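You operate a simulated robot arm through the tools that you are given. There is no shell and no other tool.

You are at the controls of a simulated robot arm. One attempt, no reset.

JOB
Press the bronze ring into the hub housing.
Fine: table in under the ram, hand clear, lever down; table out again, housing on the rubber mat. Where these are worked on the way, their far stop is far enough and under half their travel is too little: press table.

The check looks at the end state, three seconds after you hand in, the way a careful person would. Anything else that was tipped, shoved, dropped, spilled or broken makes it a failure.

ROBOT AND FRAMES
A 6-joint arm with a four-finger gripper, fixed in place. Base frame: the origin is on the floor under the middle of its stand, x ahead of it, y to its left, z up; the work surface is at about z = 0.86. Units: m, rad, N and s.
With the tool pointing down near the work surface it reaches from about 0.28 to 0.7 m from the base axis. Its first joint turns from -2.897 to 2.897 rad. Payload 3.43 kg.
The tool frame sits at the grasp point between the pads (the TCP): z along the fingers, y along the line on which they close. The tips reach 0.03 m beyond it. The gripper opens to 0.12 m; its body begins 0.085 m behind the TCP.
Orientation is told as [roll, pitch, yaw] about the base's x, y, z axes, in that order, counted from this pose: with the fingers straight down and closing along the base's y, the tool's x points along the base's -x, its y along +y and its z along -z.

CONTROLS
- The arm moves only by the tool play_rows. Its argument "series" is a list of rows, each an object of numbers (a shift or turn left out is 0, a gripper value left out holds the last): "dx", "dy", "dz": the shift along the tool's x, y, z in m; "wx", "wy", "wz": the turn, a rotation vector about the tool's x, y, z in rad. In form: [{"dx": .., "dy": .., "dz": .., "wx": .., "wy": .., "wz": ..}, ...]. A call has 1 to 20 rows; each row is the pose to reach, as a shift and turn from the pose commanded when the call began, along the tool's axes at that moment. "claw" is the finger opening in m, from 0 to 0.12, set as the call begins (left out, the last holds). Rows are played at 5 a second. More than 0.05 m and 0.15 rad between two rows, or a gripper value outside its range, and nothing of the call is played. A pose out of reach is approached as far as the arm can. The call stops where the force on the tool passes 50 N (or 10 N more than at its start, if that is more) or the arm is blocked; 0.2 s more then pass. Each finger travels about 0.04 m/s and halts on what it meets, pressing with about 22 N; the grip force reading is that of the motor and also rises with nothing between the fingers. The clock runs only during rows and for 0.2 s after the last one: add rows that repeat a pose to give the fingers time. It gives the time, the measured TCP pose, the force on the tool (base axes), the opening and the grip force at its end, in the units of the frame above (readings bear some noise), with the torque about the TCP (base axes, N m) and any sound that the robot's microphone picked up.
- Cameras (640 x 400 px; columns grow to the right, rows downward): "scene" is fixed at [0.3997, -0.4992, 1.4259]; the picture's right is [0.98, -0.18, 0.00], its down [-0.07, -0.42, -0.91] and it looks along [0.16, 0.89, -0.42] (base axes); focal length 324 px, centre (320, 200). "wrist" rides on the gripper at [0.071, -0.017, -0.12] in the tool frame; the picture's right is [0.23, 0.97, 0.00], its down [-0.81, 0.19, -0.55] and it looks along [-0.54, 0.13, 0.83] (tool axes); focal length 275 px, centre (320, 200). There is no depth. A picture from a camera that has moved, and an enlarged one, comes with that camera's place and axes in the base frame and with its lens.
- camera(camera): a new picture of that camera. The clock stands still meanwhile.
- slide_trunk(by): moves the trunk up (or, below 0, down) by that many m; the arm rides with it, the base frame stays. It gives what a move gives, with no picture.
- inspect(camera, box): a new picture of the part [left, top, right, bottom] of that camera's present view, enlarged. The clock stands still meanwhile.
- hand_in(): hands the job in; it is judged then, once.

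Nothing tells you positions but the pictures and the camera data. Unless the task says otherwise, let go and move clear before handing in.

The tools are called after "Emit:" as name(argument=value, ...) on one line, values as JSON. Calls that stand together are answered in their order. play_rows: Moves the arm, as the interface text tells. Its arguments: {"type":"object","properties":{"series":{"type":"array","items":{"type":"object","properties":{"dx":{"type":"number"},"dy":{"type":"number"},"dz":{"type":"number"},"wx":{"type":"number"},"wy":{"type":"number"},"wz":{"type":"number"}}}},"claw":{"type":"number"}},"required":["series"]} The other tools are called the same way: slide_trunk (by) moves the trunk up or down; camera (camera) takes a picture; inspect (camera, box) takes an enlarged picture of a part of a camera's view; hand_in () hands the job in.

At the start:

```text
time: 0.0
tcp_pos: [0.4926, 0.0732, 1.2944]
tcp_rot: [0.001, -0.001, 0.001]
force: [0.1, 0.4, 0.3]
torque: [-0.03, -0.01, -0.02]
width: 0.12
grasp_force: 0.1
trunk travel left (down, up): [-0.2, 0.24]
```

scene: 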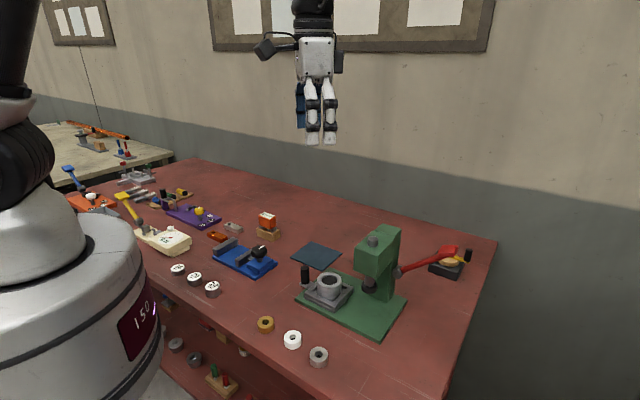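
wrist: 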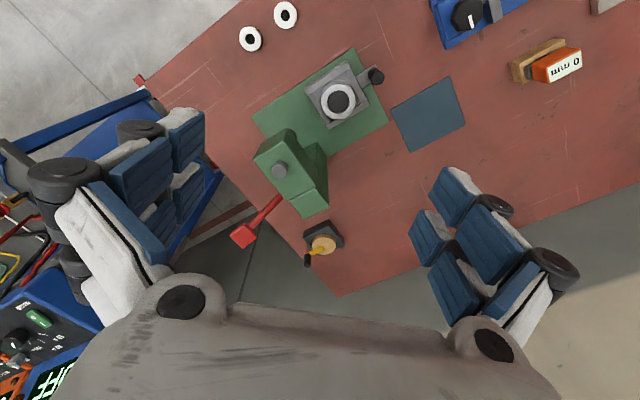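

I see a red bench with a green arbor press (a sliding grey table holding the hub housing, a black knob, a red lever), a dark rubber mat, and three rings (bronze, white, grey) near the front edge. I'll take closer looks before moving.

Emit:
inspect(camera="scene", box=[280, 210, 480, 340])

Emit:
inspect(camera="scene", box=[240, 300, 360, 380])

Emit:
inspect(camera="wrist", box=[220, 0, 480, 160])

Emit:
inspect(camera="wrist", box=[220, 130, 400, 280])

```text
3.08 times, centred on (380, 275) of scene
camera zoom: at [0.3997, -0.4992, 1.4259], right [0.98, -0.18, 0.0], down [-0.07, -0.42, -0.91], along [0.16, 0.89, -0.42], focal length 998 px, centre (135, -31)
```

zoom: 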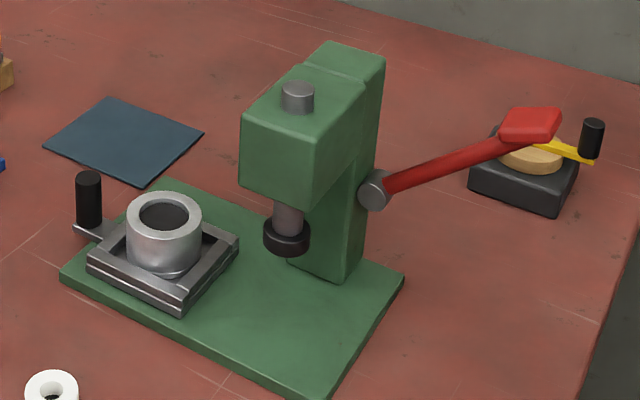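

```text
5.00 times, centred on (300, 340) of scene
camera zoom: at [0.3997, -0.4992, 1.4259], right [0.98, -0.18, 0.0], down [-0.07, -0.42, -0.91], along [0.16, 0.89, -0.42], focal length 1622 px, centre (420, -500)
```

zoom: 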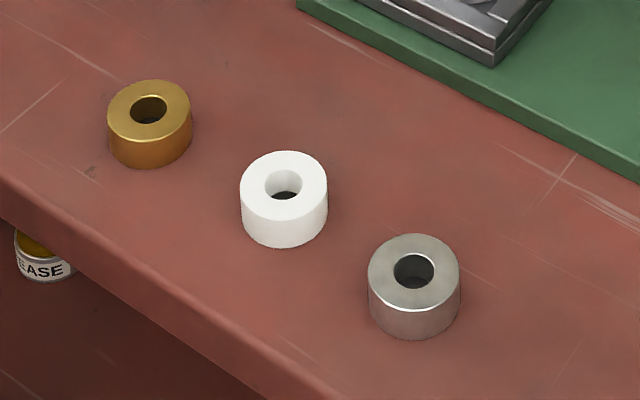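

```text
2.46 times, centred on (350, 80) of wrist
camera zoom: at [0.4206, 0.056, 1.4148], right [-0.23, 0.97, 0.0], down [0.81, 0.19, 0.55], along [0.54, 0.13, -0.83], focal length 678 px, centre (246, 495)
```

zoom: 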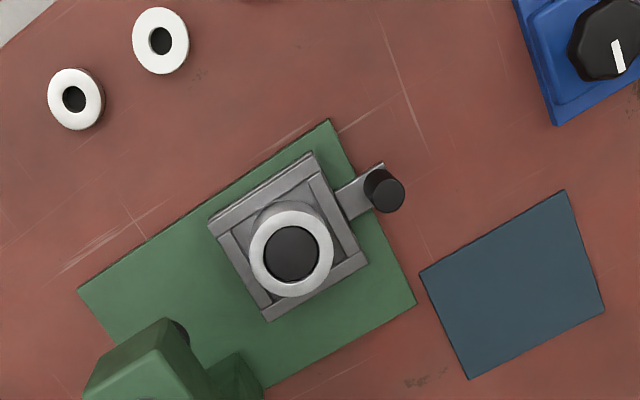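

```text
2.67 times, centred on (310, 205) of wrist
camera zoom: at [0.4206, 0.056, 1.4148], right [-0.23, 0.97, 0.0], down [0.81, 0.19, 0.55], along [0.54, 0.13, -0.83], focal length 734 px, centre (347, 187)
```

zoom: 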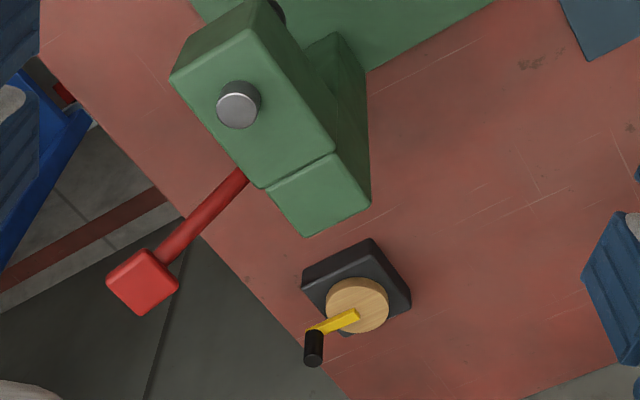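

The press base looks turned about 45°, with its long axis along (+x, −y). I estimate the housing at (0.533, 0.116, top 0.918), the ram near (0.605, 0.044), and the lever handle near (0.754, 0.0, 1.054). I'll take closer views of the lever, table and housing.

Emit:
inspect(camera="scene", box=[350, 220, 480, 300])

Emit:
inspect(camera="scene", box=[290, 255, 380, 315])

Emit:
inspect(camera="wrist", box=[220, 150, 340, 260])

Emit:
inspect(camera="scene", box=[100, 170, 340, 320])

```text
4.92 times, centred on (415, 260) of scene
camera zoom: at [0.3997, -0.4992, 1.4259], right [0.98, -0.18, 0.0], down [-0.07, -0.42, -0.91], along [0.16, 0.89, -0.42], focal length 1597 px, centre (-148, -95)
```

zoom: 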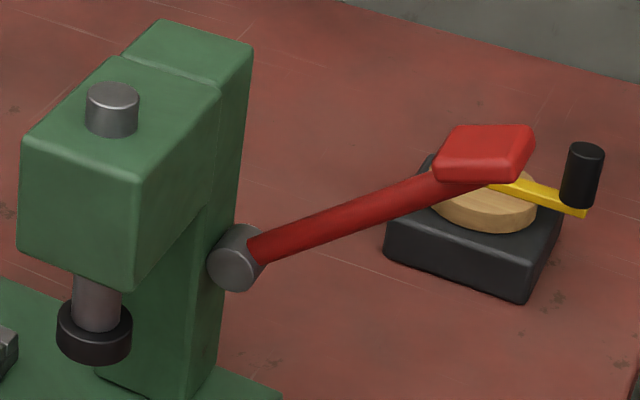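

```text
6.67 times, centred on (335, 285) of scene
camera zoom: at [0.3997, -0.4992, 1.4259], right [0.98, -0.18, 0.0], down [-0.07, -0.42, -0.91], along [0.16, 0.89, -0.42], focal length 2163 px, centre (220, -367)
```

zoom: 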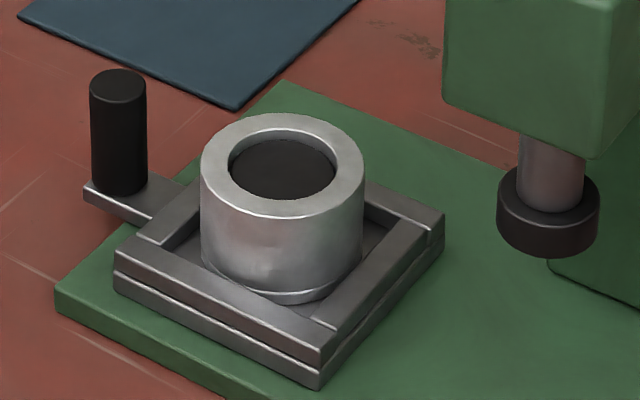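

```text
3.64 times, centred on (280, 205) of wrist
camera zoom: at [0.4206, 0.056, 1.4148], right [-0.23, 0.97, 0.0], down [0.81, 0.19, 0.55], along [0.54, 0.13, -0.83], focal length 1001 px, centre (466, 182)
```

zoom: 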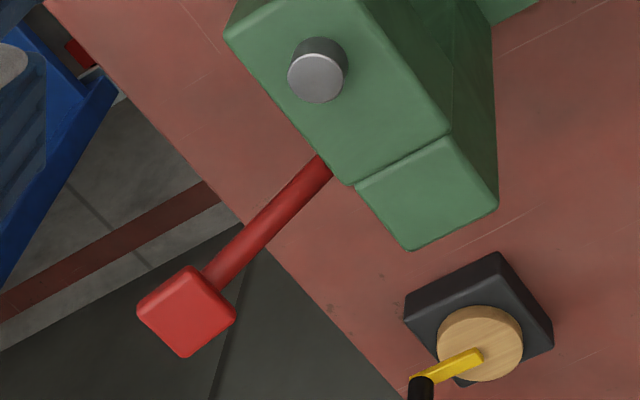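

```text
2.67 times, centred on (220, 245) of scene
camera zoom: at [0.3997, -0.4992, 1.4259], right [0.98, -0.18, 0.0], down [-0.07, -0.42, -0.91], along [0.16, 0.89, -0.42], focal length 865 px, centre (587, 80)
```

zoom: 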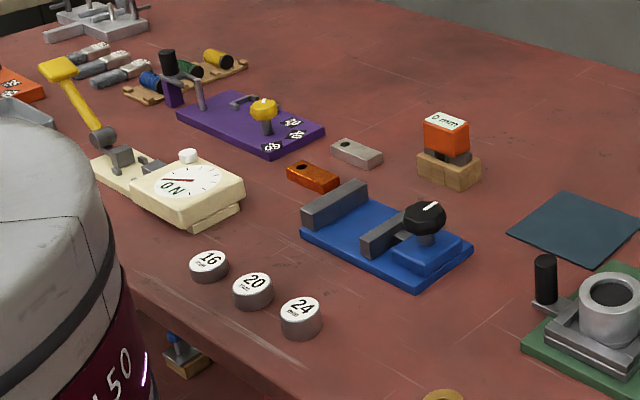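

The housing sits in a shallow pocket on the table, and the table slides along (+x, −y) under the ram using the black knob on its outer side. The lever swings in that same vertical plane. I'll start with the bronze ring at about (0.376, 0.051), so I'm moving above it with the gripper yawed −45°.

Emit:
play_rows(series=[{"dx": 0.0117, "dy": -0.0022, "dz": 0.0244, "wz": 0.0785}, {"dx": 0.0233, "dy": -0.0044, "dz": 0.0489, "wz": 0.157}, {"dx": 0.035, "dy": -0.0067, "dz": 0.0733, "wz": 0.2356}, {"dx": 0.0466, "dy": -0.0089, "dz": 0.0978, "wz": 0.314}, {"dx": 0.0583, "dy": -0.0111, "dz": 0.1222, "wz": 0.3927}, {"dx": 0.07, "dy": -0.0133, "dz": 0.1466, "wz": 0.471}, {"dx": 0.0816, "dy": -0.0155, "dz": 0.1711, "wz": 0.5498}, {"dx": 0.0933, "dy": -0.0178, "dz": 0.1955, "wz": 0.628}, {"dx": 0.105, "dy": -0.02, "dz": 0.22, "wz": 0.7069}, {"dx": 0.1166, "dy": -0.0222, "dz": 0.2444, "wz": 0.7854}, {"dx": 0.1166, "dy": -0.0222, "dz": 0.2444, "wz": 0.7854}], claw=0.08)

Emit:
camera(camera="wrist")

Emit:
camera(camera="scene")

```text
time: 2.4
tcp_pos: [0.3741, 0.0513, 1.0496]
tcp_rot: [0.001, 0.001, -0.786]
force: [0.3, 0.1, -0.3]
torque: [-0.01, 0.02, 0.04]
width: 0.08
grasp_force: 0.1
trunk travel left (down, up): [-0.2, 0.24]
```

```text
taken
camera wrist: at [0.3124, 0.0895, 1.1701], right [0.53, 0.85, 0.0], down [0.71, -0.44, 0.55], along [0.47, -0.29, -0.83], focal length 275 px, centre (320, 200)
```

wrist: 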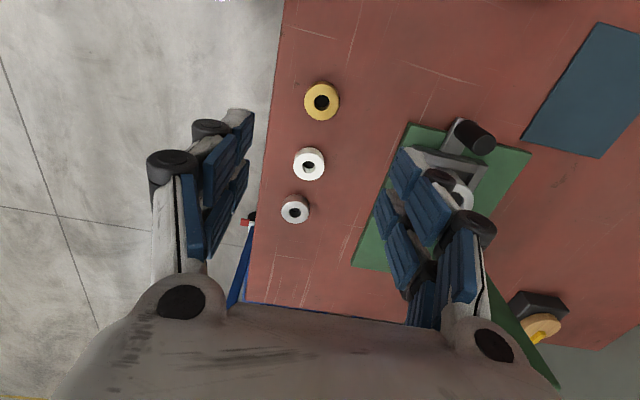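

```text
taken
```

scene: 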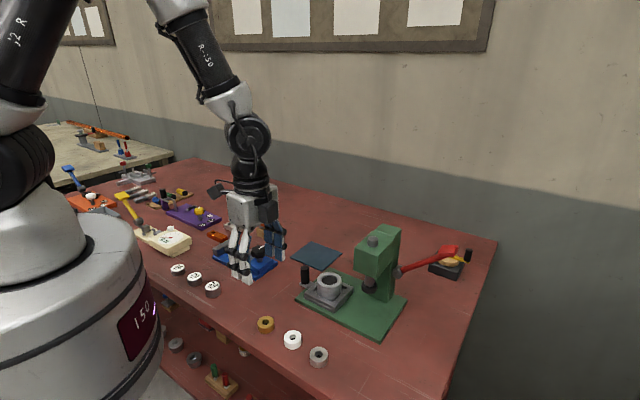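

The wrist view puts the bronze ring at about (0.375, 0.0535), which agrees with the scene camera. I'll zoom in to measure it, then descend partway.

Emit:
inspect(camera="wrist", box=[270, 60, 390, 140])

Emit:
play_rows(series=[{"dz": 0.03}, {"dz": 0.06}, {"dz": 0.09}, {"dz": 0.09}])

Emit:
camera(camera="wrist")

```text
5.00 times, centred on (330, 100) of wrist
camera zoom: at [0.3124, 0.0895, 1.1701], right [0.53, 0.85, 0.0], down [0.71, -0.44, 0.55], along [0.47, -0.29, -0.83], focal length 1376 px, centre (270, 700)
```

zoom: 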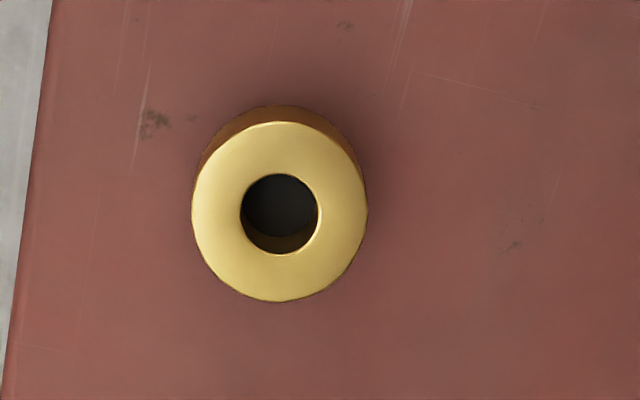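

```text
time: 3.4
tcp_pos: [0.3757, 0.0513, 0.9604]
tcp_rot: [0.0, 0.0, -0.787]
force: [0.0, 0.4, -0.2]
torque: [0.0, 0.0, -0.02]
width: 0.0799
grasp_force: 0.0
trunk travel left (down, up): [-0.2, 0.24]
```

```text
taken
camera wrist: at [0.3128, 0.0891, 1.0804], right [0.53, 0.85, 0.0], down [0.71, -0.44, 0.55], along [0.47, -0.29, -0.83], focal length 275 px, centre (320, 200)
```

wrist: 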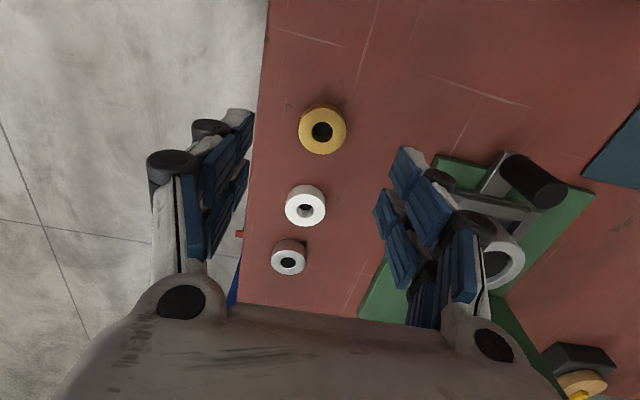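

The bronze ring is at about (0.3763, 0.0527) with an outer diameter of about 37 mm and its top near z 0.876. I'll centre on it and descend so the tips sit about 8 mm below the ring's top, then check before closing.

Emit:
play_rows(series=[{"dx": 0.001, "dy": 0.0014, "dz": 0.02}, {"dx": 0.001, "dy": 0.0014, "dz": 0.04}, {"dx": 0.001, "dy": 0.0014, "dz": 0.052}, {"dx": 0.001, "dy": 0.0014, "dz": 0.062}, {"dx": 0.001, "dy": 0.0014, "dz": 0.062}])

Emit:
camera(camera="wrist")

Emit:
inspect(camera="scene", box=[200, 260, 320, 340])

```text
time: 4.6
tcp_pos: [0.3772, 0.0524, 0.8984]
tcp_rot: [0.0, 0.0, -0.785]
force: [0.1, 0.0, 0.1]
torque: [0.01, 0.0, 0.02]
width: 0.0801
grasp_force: 0.0
trunk travel left (down, up): [-0.2, 0.24]
```

```text
taken
camera wrist: at [0.3134, 0.0909, 1.0184], right [0.53, 0.85, 0.0], down [0.71, -0.44, 0.55], along [0.47, -0.29, -0.83], focal length 275 px, centre (320, 200)
```

wrist: 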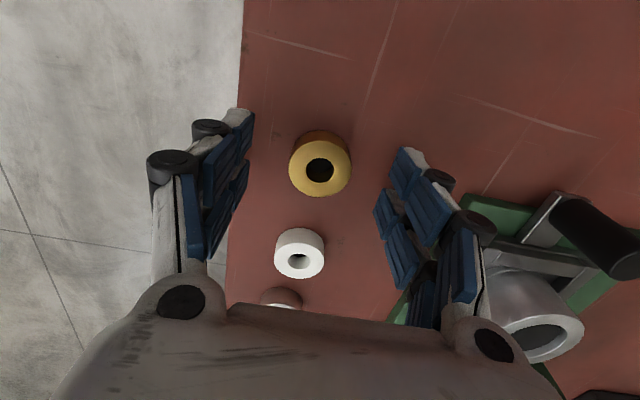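

```text
5.00 times, centred on (260, 300) of scene
camera zoom: at [0.3997, -0.4992, 1.4259], right [0.98, -0.18, 0.0], down [-0.07, -0.42, -0.91], along [0.16, 0.89, -0.42], focal length 1622 px, centre (620, -300)
```

zoom: 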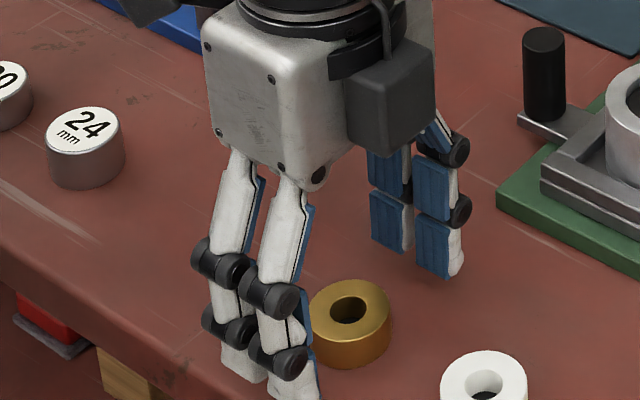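

The ring is centred between the fingers. I'll close on it.

Emit:
play_rows(series=[{"dz": 0}, {"dz": 0}, {"dz": 0}, {"dz": 0}, {"dz": 0}, {"dz": 0}, {"dz": 0}], claw=0.02)

Emit:
camera(camera="wrist")

Emit:
inspect(camera="scene", box=[200, 260, 320, 340])

```text
time: 6.2
tcp_pos: [0.3758, 0.0543, 0.8975]
tcp_rot: [0.0, -0.001, -0.785]
force: [0.4, 0.0, 1.0]
torque: [-0.01, -0.03, 0.01]
width: 0.0351
grasp_force: 21.9
trunk travel left (down, up): [-0.2, 0.24]
```

```text
taken
camera wrist: at [0.3134, 0.0908, 1.0185], right [0.53, 0.85, 0.0], down [0.71, -0.44, 0.55], along [0.47, -0.29, -0.83], focal length 275 px, centre (320, 200)
```

wrist: 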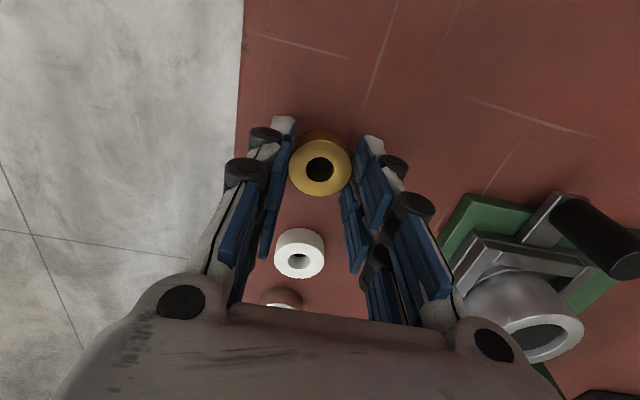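

```text
5.00 times, centred on (260, 300) of scene
camera zoom: at [0.3997, -0.4992, 1.4259], right [0.98, -0.18, 0.0], down [-0.07, -0.42, -0.91], along [0.16, 0.89, -0.42], focal length 1622 px, centre (620, -300)
```

zoom: 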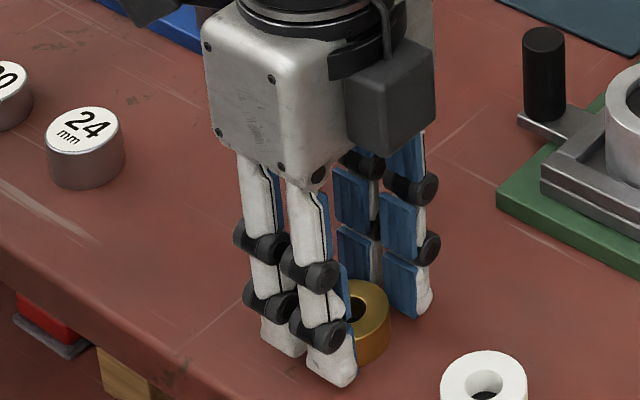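

The ring is gripped (width 35 mm, 22 N). I'll lift it and move toward a standoff near the housing to see the bore clearly.

Emit:
play_rows(series=[{"dz": -0.01}, {"dz": -0.03}, {"dz": -0.06}, {"dz": -0.09}, {"dz": -0.12}, {"dz": -0.12}])

Emit:
camera(camera="wrist")

Emit:
camera(camera="scene")

```text
time: 7.6
tcp_pos: [0.376, 0.0533, 1.0174]
tcp_rot: [-0.002, -0.001, -0.787]
force: [0.0, 0.0, -1.5]
torque: [0.0, 0.0, 0.0]
width: 0.0352
grasp_force: 21.7
trunk travel left (down, up): [-0.2, 0.24]
```

```text
taken
camera wrist: at [0.3142, 0.0909, 1.1381], right [0.53, 0.85, 0.0], down [0.71, -0.44, 0.55], along [0.47, -0.29, -0.83], focal length 275 px, centre (320, 200)
```

wrist: 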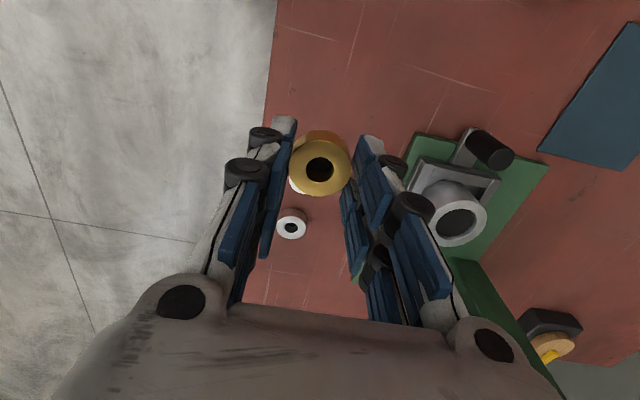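

```text
taken
```

scene: 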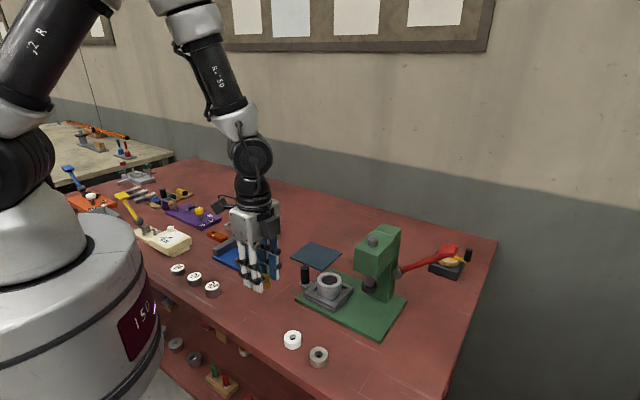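

The ring came up cleanly and the other rings are undisturbed. I'll zoom on the housing from here to triangulate it.

Emit:
inspect(camera="wrist", box=[390, 110, 550, 260])

Emit:
inspect(camera="wrist", box=[270, 120, 370, 210])

```text
2.67 times, centred on (470, 185) of wrist
camera zoom: at [0.3142, 0.0909, 1.1381], right [0.53, 0.85, 0.0], down [0.71, -0.44, 0.55], along [0.47, -0.29, -0.83], focal length 734 px, centre (-80, 240)
```

zoom: 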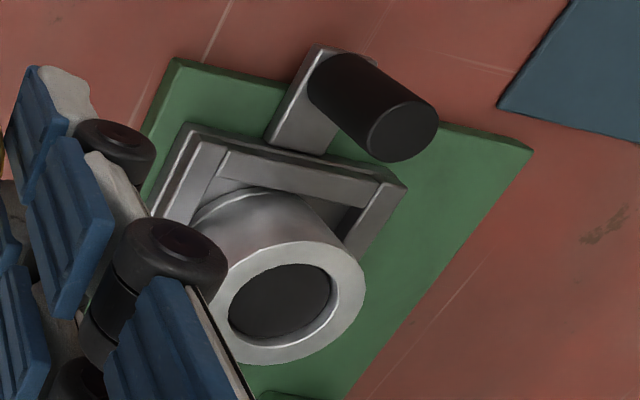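

```text
4.44 times, centred on (320, 165) of wrist
camera zoom: at [0.3142, 0.0909, 1.1381], right [0.53, 0.85, 0.0], down [0.71, -0.44, 0.55], along [0.47, -0.29, -0.83], focal length 1224 px, centre (320, 356)
```

zoom: 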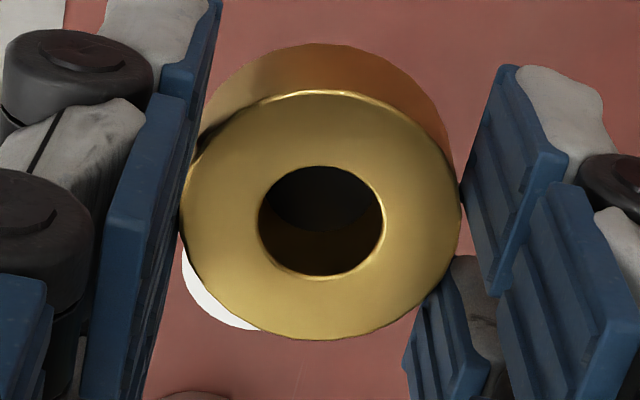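

By my estimate the housing axis is at (0.535, 0.1165) with its top at z 0.918, and the ram axis is at (0.607, 0.043). The ring sits 0.0227 m below the TCP, centred. I'll move over the housing while staying above it.

Emit:
play_rows(series=[{"dx": -0.0112, "dy": 0.0262, "dz": 0.003}, {"dx": -0.0224, "dy": 0.0524, "dz": 0.006}, {"dx": -0.0335, "dy": 0.0786, "dz": 0.009}, {"dx": -0.0447, "dy": 0.1049, "dz": 0.012}, {"dx": -0.0559, "dy": 0.1311, "dz": 0.015}, {"dx": -0.0671, "dy": 0.1573, "dz": 0.018}, {"dx": -0.0671, "dy": 0.1573, "dz": 0.018}])

Emit:
camera(camera="wrist")

Emit:
inspect(camera="scene", box=[280, 180, 440, 330])

```text
time: 9.2
tcp_pos: [0.5346, 0.1168, 1.0005]
tcp_rot: [0.0, 0.0, -0.785]
force: [-0.5, -0.2, -1.0]
torque: [0.0, -0.01, 0.0]
width: 0.0352
grasp_force: 21.9
trunk travel left (down, up): [-0.2, 0.24]
```

```text
taken
camera wrist: at [0.4724, 0.1545, 1.1211], right [0.53, 0.85, 0.0], down [0.71, -0.44, 0.55], along [0.47, -0.29, -0.83], focal length 275 px, centre (320, 200)
```

wrist: 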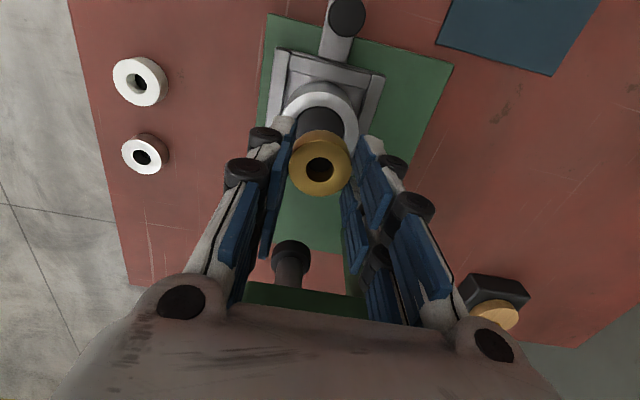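

```text
2.67 times, centred on (360, 255) of scene
camera zoom: at [0.3997, -0.4992, 1.4259], right [0.98, -0.18, 0.0], down [-0.07, -0.42, -0.91], along [0.16, 0.89, -0.42], focal length 865 px, centre (213, 53)
```

zoom: 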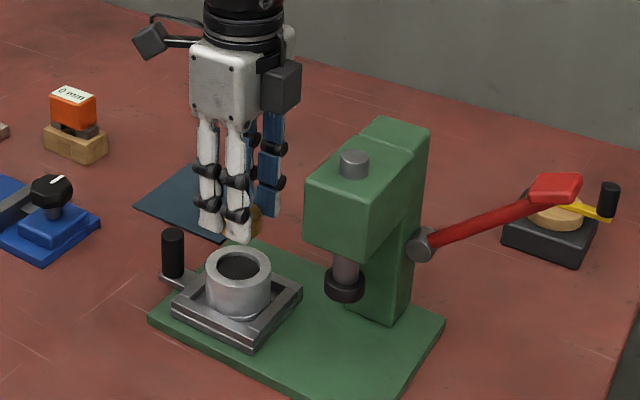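

Emit:
inspect(camera="wrist", box=[255, 40, 395, 210])

Emit:
inspect(camera="scene", box=[320, 180, 400, 290])

```text
2.35 times, centred on (325, 125) of wrist
camera zoom: at [0.4724, 0.1545, 1.1211], right [0.53, 0.85, 0.0], down [0.71, -0.44, 0.55], along [0.47, -0.29, -0.83], focal length 648 px, centre (308, 376)
```

zoom: 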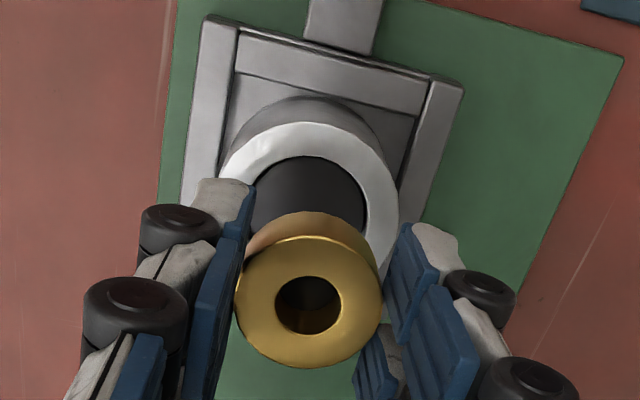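

```text
3.64 times, centred on (360, 235) of scene
camera zoom: at [0.3997, -0.4992, 1.4259], right [0.98, -0.18, 0.0], down [-0.07, -0.42, -0.91], along [0.16, 0.89, -0.42], focal length 1180 px, centre (174, 73)
```

zoom: 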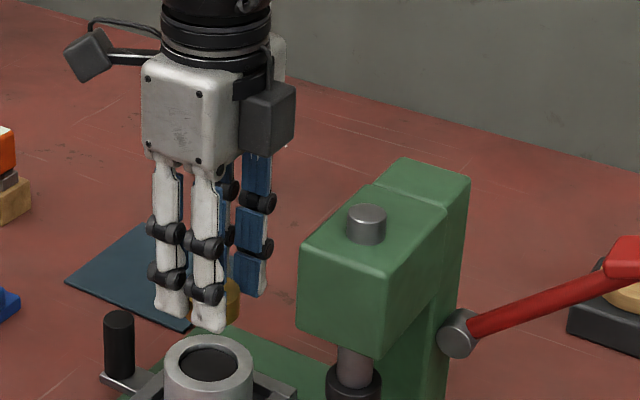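

The ring is nearly over the bore, maybe 1–2 mm short along the tool's +x. The hand's side box clears the press head by about 28 mm. I'll descend to just above the rim with a small correction and look again.

Emit:
play_rows(series=[{"dx": 0.001, "dz": 0.012}, {"dx": 0.001, "dz": 0.024}, {"dx": 0.001, "dz": 0.036}, {"dx": 0.001, "dz": 0.036}])

Emit:
inspect(camera="wrist", box=[255, 40, 395, 210])

Emit:
inspect(camera="scene", box=[290, 230, 400, 310])

```text
time: 10.2
tcp_pos: [0.534, 0.1179, 0.9635]
tcp_rot: [0.002, 0.001, -0.787]
force: [0.1, 0.3, -1.1]
torque: [-0.02, 0.02, -0.01]
width: 0.0351
grasp_force: 22.1
trunk travel left (down, up): [-0.2, 0.24]
```

```text
2.35 times, centred on (325, 125) of wrist
camera zoom: at [0.4714, 0.1554, 1.0845], right [0.53, 0.85, 0.0], down [0.71, -0.44, 0.55], along [0.47, -0.29, -0.83], focal length 648 px, centre (308, 376)
```

zoom: 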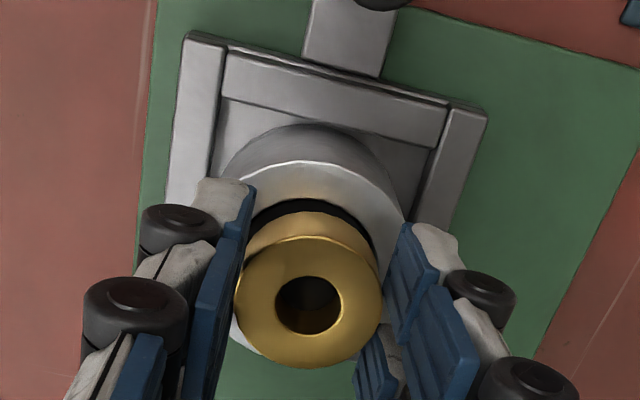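

```text
5.00 times, centred on (345, 270) of scene
camera zoom: at [0.3997, -0.4992, 1.4259], right [0.98, -0.18, 0.0], down [-0.07, -0.42, -0.91], along [0.16, 0.89, -0.42], focal length 1622 px, centre (195, -150)
```

zoom: 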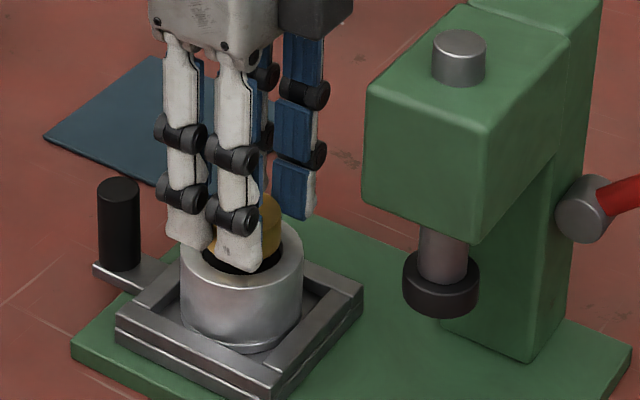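

Emit:
inspect(camera="wrist", box=[285, 95, 365, 145])

Emit:
inspect(camera="scene", box=[315, 260, 355, 290])

```text
8.00 times, centred on (325, 120) of wrist
camera zoom: at [0.4714, 0.1554, 1.0845], right [0.53, 0.85, 0.0], down [0.71, -0.44, 0.55], along [0.47, -0.29, -0.83], focal length 2202 px, centre (280, 840)
```

zoom: 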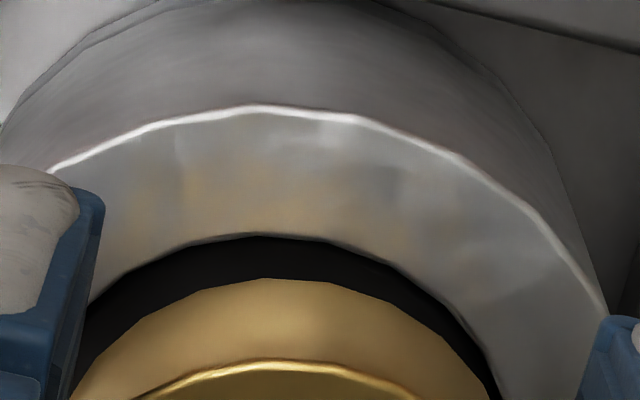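

```text
13.33 times, centred on (335, 275) of scene
camera zoom: at [0.3997, -0.4992, 1.4259], right [0.98, -0.18, 0.0], down [-0.07, -0.42, -0.91], along [0.16, 0.89, -0.42], focal length 4326 px, centre (120, -800)
```

zoom: 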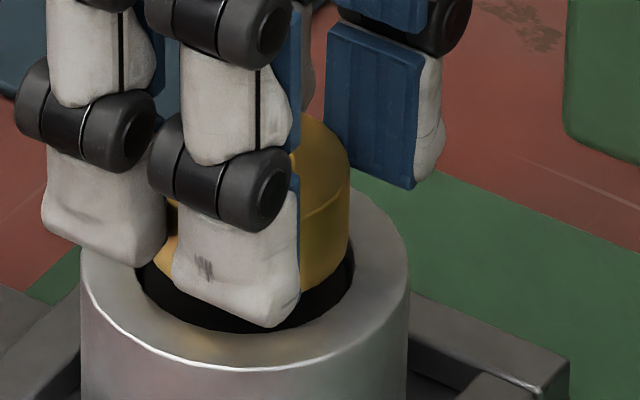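

The ring looks concentric with the bore to within about half a millimetre. I'll nudge sideways by 0.4 mm and lower gently, watching the force.

Emit:
play_rows(series=[{"dy": -0.0004, "dz": 0.003}, {"dy": -0.0004, "dz": 0.006}, {"dy": -0.0004, "dz": 0.008}, {"dy": -0.0004, "dz": 0.008}])

Emit:
inspect(camera="scene", box=[315, 260, 355, 290])

Emit:
inspect(camera="wrist", box=[285, 95, 365, 145])

```text
time: 11.2
tcp_pos: [0.5343, 0.1172, 0.9565]
tcp_rot: [0.0, 0.001, -0.786]
force: [-0.4, -0.3, 1.0]
torque: [-0.01, -0.02, 0.01]
width: 0.0351
grasp_force: 21.3
trunk travel left (down, up): [-0.2, 0.24]
```

```text
13.33 times, centred on (335, 275) of scene
camera zoom: at [0.3997, -0.4992, 1.4259], right [0.98, -0.18, 0.0], down [-0.07, -0.42, -0.91], along [0.16, 0.89, -0.42], focal length 4326 px, centre (120, -800)
```

zoom: 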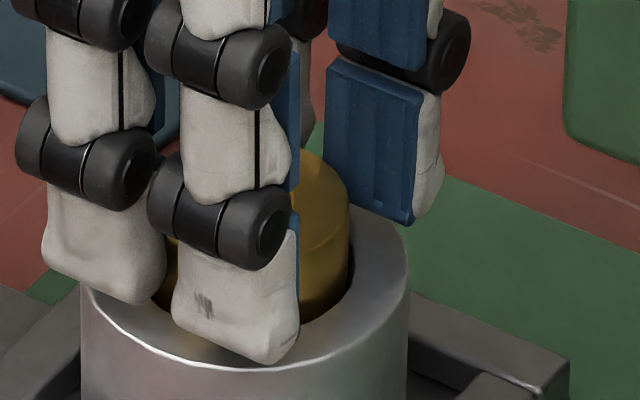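

```text
8.00 times, centred on (325, 120) of wrist
camera zoom: at [0.4713, 0.1553, 1.0765], right [0.53, 0.85, 0.0], down [0.71, -0.44, 0.55], along [0.47, -0.29, -0.83], focal length 2202 px, centre (280, 840)
```

zoom: 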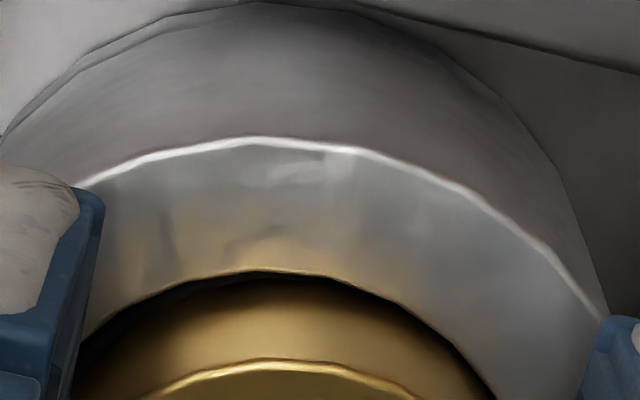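

The ring is starting into the bore with negligible force. I'll lower a few more millimetres.

Emit:
play_rows(series=[{"dz": 0.001}, {"dz": 0.002}, {"dz": 0.003}, {"dz": 0.004}, {"dz": 0.004}])

Emit:
inspect(camera="scene", box=[315, 260, 355, 290])

Emit:
inspect(camera="wrist", box=[255, 90, 395, 210])

```text
time: 12.4
tcp_pos: [0.5348, 0.117, 0.9528]
tcp_rot: [0.002, -0.001, -0.787]
force: [2.4, -0.6, 14.6]
torque: [-0.04, -0.13, -0.06]
width: 0.0352
grasp_force: 21.4
trunk travel left (down, up): [-0.2, 0.24]
```

```text
13.33 times, centred on (335, 275) of scene
camera zoom: at [0.3997, -0.4992, 1.4259], right [0.98, -0.18, 0.0], down [-0.07, -0.42, -0.91], along [0.16, 0.89, -0.42], focal length 4326 px, centre (120, -800)
```

zoom: 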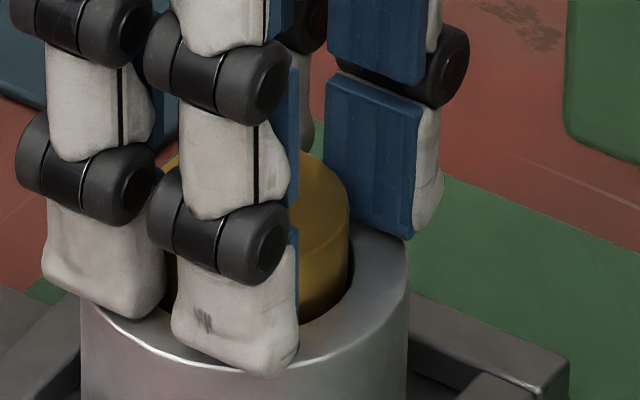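

```text
3.33 times, centred on (325, 150) of wrist
camera zoom: at [0.471, 0.1552, 1.0732], right [0.53, 0.85, 0.0], down [0.71, -0.44, 0.55], along [0.47, -0.29, -0.83], focal length 918 px, centre (303, 367)
```

zoom: 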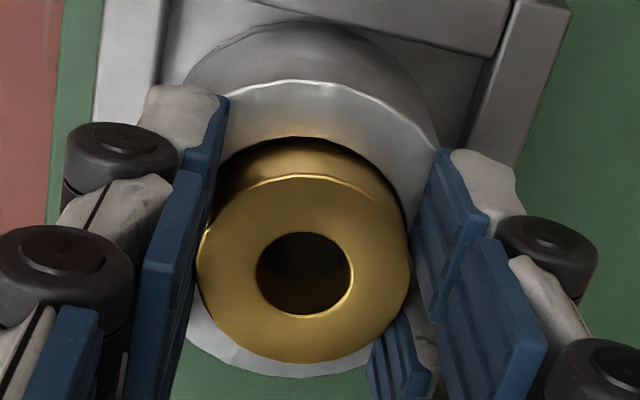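

The ring met the seat: force 14.6 N, and it slid up about 3 mm in the grip, so it now rests in the bore lead-in. I'll release it and look before lifting away.

Emit:
play_rows(series=[{"dz": 0}, {"dz": -0.0005}, {"dz": -0.001}, {"dz": -0.001}, {"dz": -0.001}], claw=0.065)

Emit:
inspect(camera="wrist", box=[255, 90, 395, 210])

Emit:
inspect(camera="scene", box=[300, 250, 370, 300])

```text
time: 13.6
tcp_pos: [0.5324, 0.1173, 0.9527]
tcp_rot: [0.0, 0.003, -0.785]
force: [-0.1, -0.5, 1.1]
torque: [-0.01, -0.01, -0.03]
width: 0.065
grasp_force: 0.0
trunk travel left (down, up): [-0.2, 0.24]
```

```text
3.33 times, centred on (325, 150) of wrist
camera zoom: at [0.4711, 0.155, 1.0733], right [0.53, 0.85, 0.0], down [0.71, -0.44, 0.55], along [0.47, -0.29, -0.83], focal length 918 px, centre (303, 367)
```

zoom: 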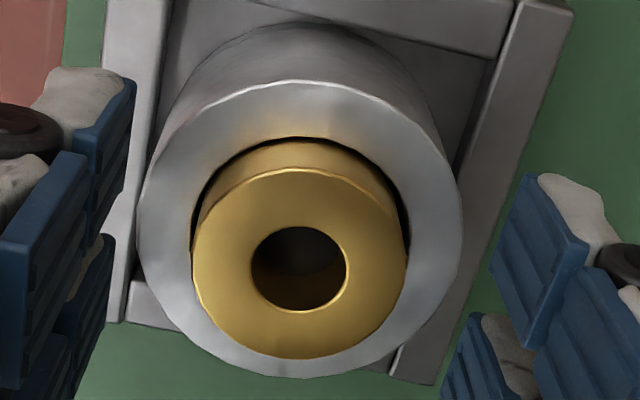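

```text
8.00 times, centred on (335, 275) of scene
camera zoom: at [0.3997, -0.4992, 1.4259], right [0.98, -0.18, 0.0], down [-0.07, -0.42, -0.91], along [0.16, 0.89, -0.42], focal length 2596 px, centre (200, -400)
```

zoom: 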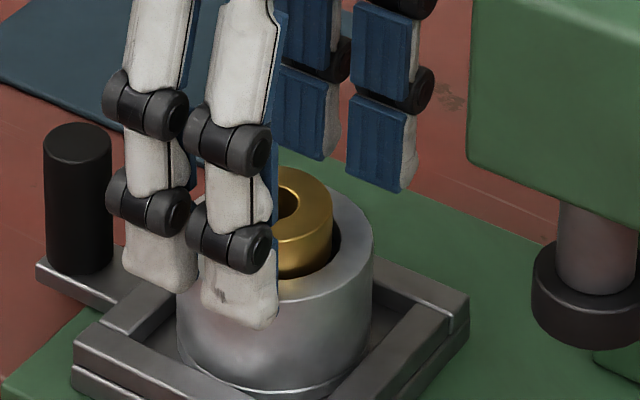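

The ring stands level in the bore lead-in, with its top at about 0.933 and the ram face at about 0.944. Next I'll lift and move over the table's black knob at about (0.479, 0.165), tilting the hand back about 10° so its side box stays clear of the press head.

Emit:
play_rows(series=[{"dz": -0.015}, {"dz": -0.035}, {"dz": -0.055}, {"dx": 0.0245, "dz": -0.055, "wy": -0.0583}, {"dx": 0.049, "dz": -0.055, "wy": -0.1167}, {"dx": 0.073, "dz": -0.055, "wy": -0.175}, {"dx": 0.073, "dz": -0.055, "wy": -0.175}], claw=0.065)

Emit:
camera(camera="wrist")

Emit:
inspect(camera="scene", box=[260, 200, 420, 320])

```text
time: 15.2
tcp_pos: [0.4818, 0.1689, 1.0083]
tcp_rot: [-0.001, -0.173, -0.786]
force: [0.2, 0.0, 0.2]
torque: [0.02, 0.02, -0.03]
width: 0.0651
grasp_force: 0.0
trunk travel left (down, up): [-0.2, 0.24]
```

```text
taken
camera wrist: at [0.4046, 0.2215, 1.1146], right [0.53, 0.85, -0.04], down [0.63, -0.36, 0.69], along [0.57, -0.39, -0.73], focal length 275 px, centre (320, 200)
```

wrist: 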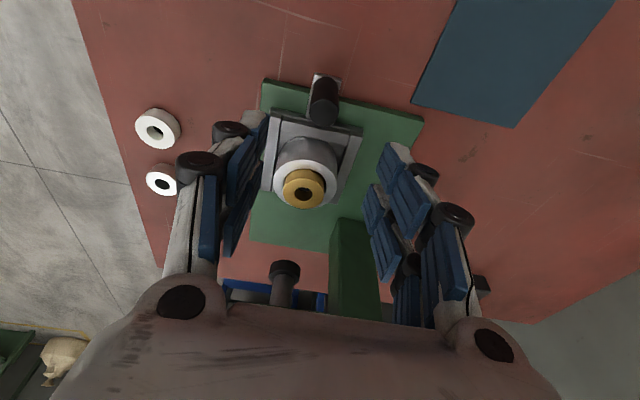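

```text
3.33 times, centred on (340, 260) of scene
camera zoom: at [0.3997, -0.4992, 1.4259], right [0.98, -0.18, 0.0], down [-0.07, -0.42, -0.91], along [0.16, 0.89, -0.42], focal length 1082 px, centre (253, 0)
```

zoom: 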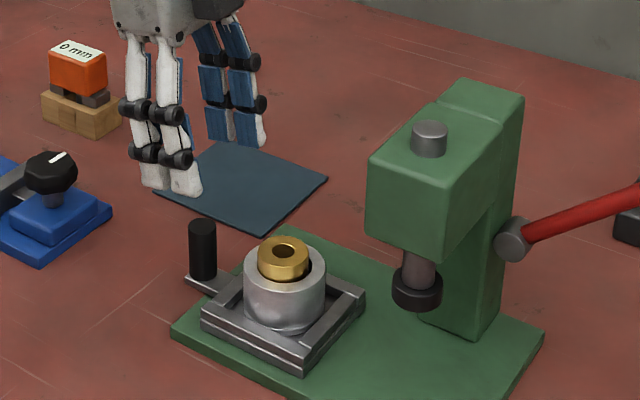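

Emit:
inspect(camera="wrist", box=[250, 60, 400, 220])

Emit:
inspect(camera="scene", box=[295, 250, 355, 300])

```text
2.50 times, centred on (325, 140) of wrist
camera zoom: at [0.4046, 0.2215, 1.1146], right [0.53, 0.85, -0.04], down [0.63, -0.36, 0.69], along [0.57, -0.39, -0.73], focal length 688 px, centre (308, 350)
```

zoom: 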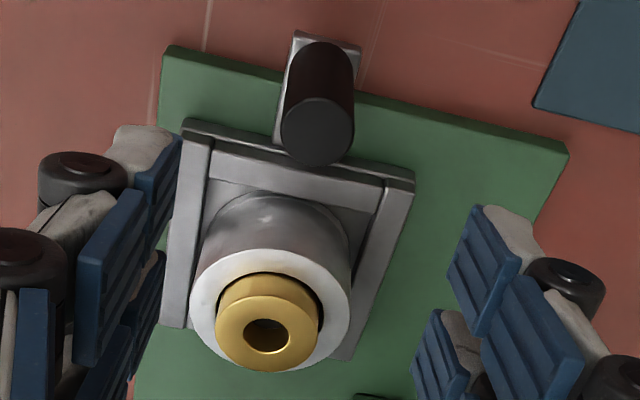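

```text
8.00 times, centred on (325, 275) of scene
camera zoom: at [0.3997, -0.4992, 1.4259], right [0.98, -0.18, 0.0], down [-0.07, -0.42, -0.91], along [0.16, 0.89, -0.42], focal length 2596 px, centre (280, -400)
```

zoom: 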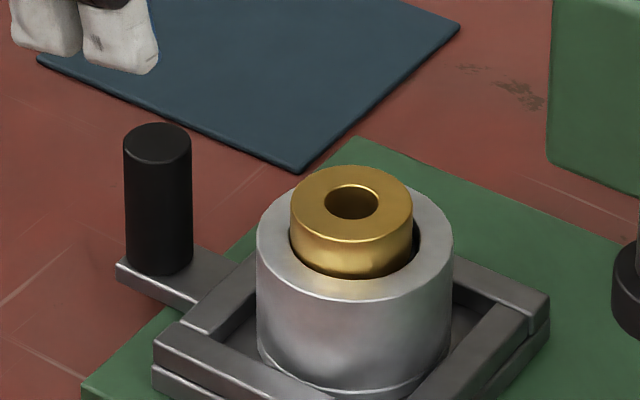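

The ring is level in the housing. The knob is at about (0.480, 0.168), top about 0.925, so I'll descend to straddle it with the tips clear of the base.

Emit:
play_rows(series=[{"dx": 0.004, "dy": -0.0017, "dz": 0.0204}, {"dx": 0.0079, "dy": -0.0017, "dz": 0.0408}, {"dx": 0.0118, "dy": -0.0017, "dz": 0.0611}, {"dx": 0.0157, "dy": -0.0017, "dz": 0.0815}, {"dx": 0.0157, "dy": -0.0017, "dz": 0.0815}], claw=0.065)

Emit:
camera(camera="wrist")

Emit:
inspect(camera="scene", box=[270, 220, 390, 320])

```text
time: 16.4
tcp_pos: [0.4804, 0.1688, 0.9249]
tcp_rot: [0.0, -0.174, -0.785]
force: [-0.2, -0.1, -0.2]
torque: [0.01, 0.0, -0.01]
width: 0.0649
grasp_force: 0.0
trunk travel left (down, up): [-0.2, 0.24]
```

```text
taken
camera wrist: at [0.4032, 0.2202, 1.031], right [0.53, 0.85, -0.04], down [0.63, -0.36, 0.69], along [0.57, -0.39, -0.73], focal length 275 px, centre (320, 200)
```

wrist: 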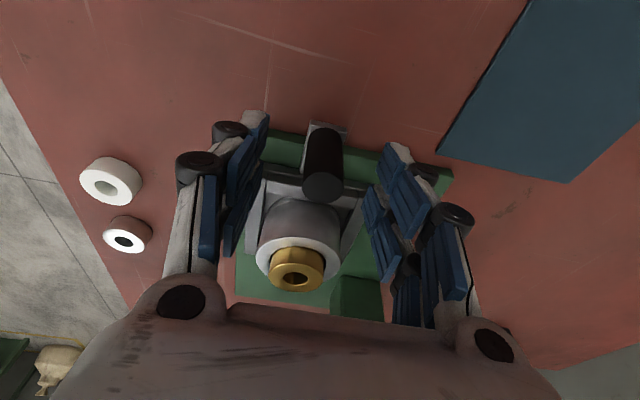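

```text
4.00 times, centred on (330, 270) of scene
camera zoom: at [0.3997, -0.4992, 1.4259], right [0.98, -0.18, 0.0], down [-0.07, -0.42, -0.91], along [0.16, 0.89, -0.42], focal length 1298 px, centre (280, -80)
```

zoom: 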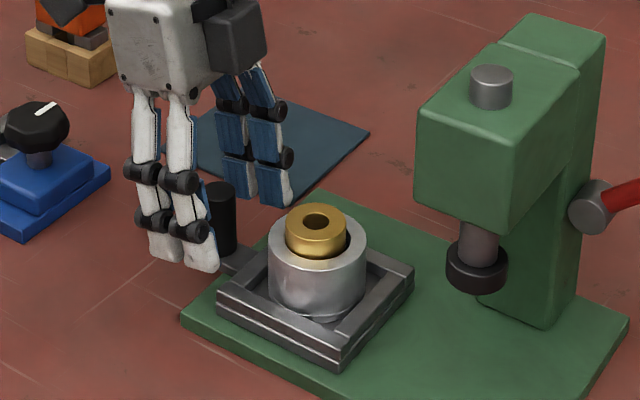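

The knob is centred between the fingers. I'll close on it.

Emit:
play_rows(series=[{"dz": 0}, {"dz": 0}, {"dz": 0}, {"dz": 0}, {"dz": 0}, {"dz": 0}], claw=0.008)

Emit:
camera(camera="wrist")

```text
time: 17.8
tcp_pos: [0.4804, 0.1686, 0.9247]
tcp_rot: [0.002, -0.175, -0.786]
force: [5.3, 5.7, 1.0]
torque: [0.25, -0.08, 0.02]
width: 0.0211
grasp_force: 45.0
trunk travel left (down, up): [-0.2, 0.24]
```

```text
taken
camera wrist: at [0.4041, 0.2209, 1.0313], right [0.53, 0.85, -0.04], down [0.63, -0.36, 0.69], along [0.57, -0.39, -0.73], focal length 275 px, centre (320, 200)
```

wrist: 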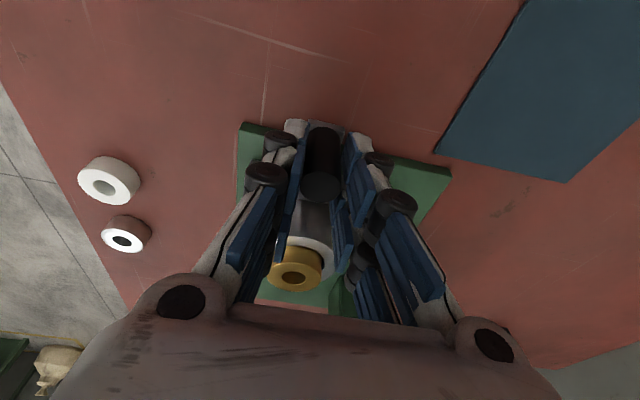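

The knob is gripped. There is a small side load along +y tool, which I'll relieve while starting the slide along +long.

Emit:
play_rows(series=[{"dx": -0.0049, "dy": 0.0008, "dz": 0.0009}, {"dx": -0.0118, "dy": 0.0008, "dz": 0.0021}, {"dx": -0.0197, "dy": 0.0008, "dz": 0.0035}, {"dx": -0.0295, "dy": 0.0008, "dz": 0.0052}, {"dx": -0.0295, "dy": 0.0008, "dz": 0.0052}])

Emit:
inspect(camera="scene", box=[270, 220, 430, 330])

```text
time: 19.0
tcp_pos: [0.5026, 0.1479, 0.9251]
tcp_rot: [0.001, -0.176, -0.787]
force: [3.9, 1.1, 6.2]
torque: [-0.07, -0.17, 0.03]
width: 0.0217
grasp_force: 45.2
trunk travel left (down, up): [-0.2, 0.24]
```

```text
3.64 times, centred on (350, 275) of scene
camera zoom: at [0.3997, -0.4992, 1.4259], right [0.98, -0.18, 0.0], down [-0.07, -0.42, -0.91], along [0.16, 0.89, -0.42], focal length 1180 px, centre (211, -73)
```

zoom: 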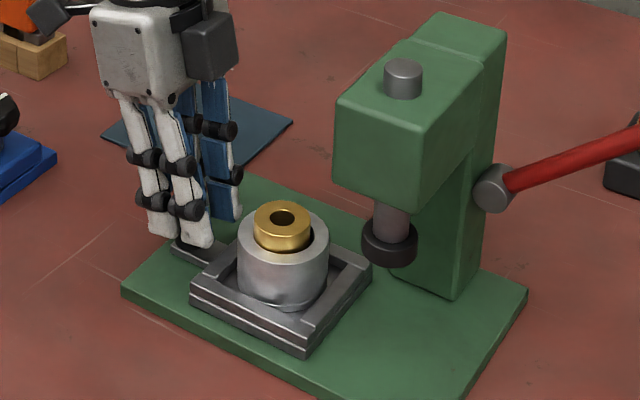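

The table slides freely with the ring staying put. I'll continue toward the ram.

Emit:
play_rows(series=[{"dx": -0.0098, "dz": 0.0017}, {"dx": -0.0197, "dz": 0.0035}, {"dx": -0.0295, "dz": 0.0052}, {"dx": -0.0394, "dz": 0.0069}, {"dx": -0.0492, "dz": 0.0087}, {"dx": -0.0492, "dz": 0.0087}])

Emit:
inspect(camera="scene", box=[290, 200, 430, 320])

Emit:
camera(camera="wrist")

```text
time: 20.4
tcp_pos: [0.5376, 0.1126, 0.9252]
tcp_rot: [0.0, -0.174, -0.786]
force: [3.0, 0.9, 1.4]
torque: [-0.15, -0.22, 0.08]
width: 0.0216
grasp_force: 45.3
trunk travel left (down, up): [-0.2, 0.24]
```

```text
3.33 times, centred on (360, 260) of scene
camera zoom: at [0.3997, -0.4992, 1.4259], right [0.98, -0.18, 0.0], down [-0.07, -0.42, -0.91], along [0.16, 0.89, -0.42], focal length 1082 px, centre (187, 0)
```

zoom: 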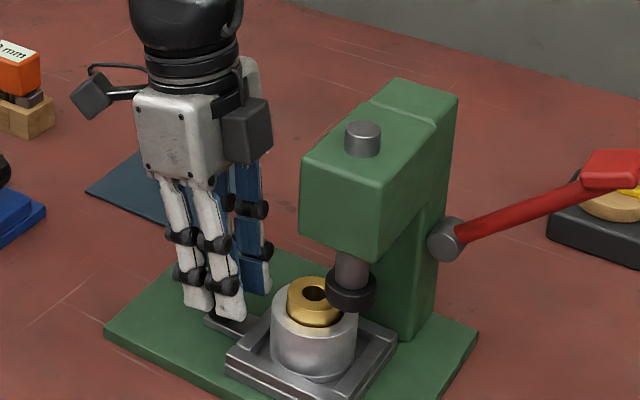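

```text
taken
camera wrist: at [0.4608, 0.1645, 1.0313], right [0.53, 0.85, -0.04], down [0.63, -0.36, 0.69], along [0.57, -0.39, -0.73], focal length 275 px, centre (320, 200)
```

wrist: 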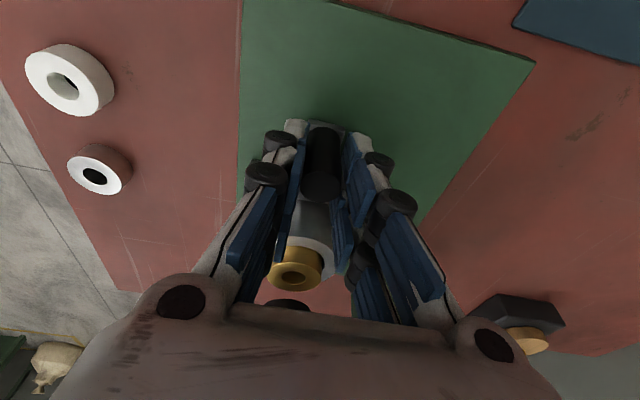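

Before going further I'll check closely that the ring's top clears the ram's lower face.

Emit:
inspect(camera="scene", box=[350, 270, 410, 315])

Emit:
inspect(camera="wrist", box=[250, 200, 350, 310])

```text
8.89 times, centred on (380, 292) of scene
camera zoom: at [0.3997, -0.4992, 1.4259], right [0.98, -0.18, 0.0], down [-0.07, -0.42, -0.91], along [0.16, 0.89, -0.42], focal length 2884 px, centre (-213, -622)
```

zoom: 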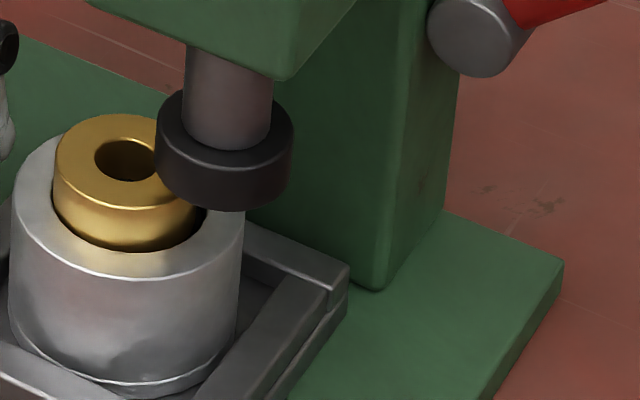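

```text
3.64 times, centred on (300, 255) of wrist
camera zoom: at [0.4608, 0.1645, 1.0313], right [0.53, 0.85, -0.04], down [0.63, -0.36, 0.69], along [0.57, -0.39, -0.73], focal length 1001 px, centre (393, 0)
```

zoom: 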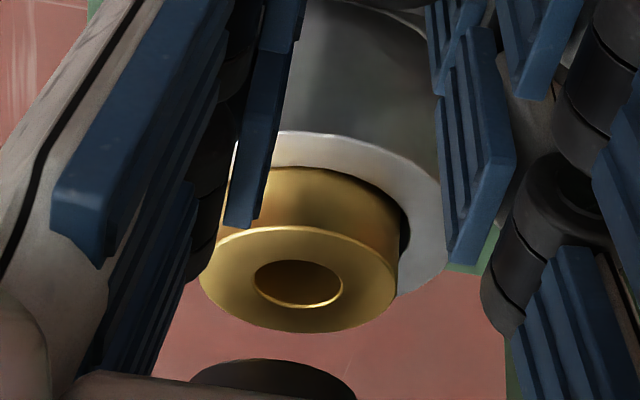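

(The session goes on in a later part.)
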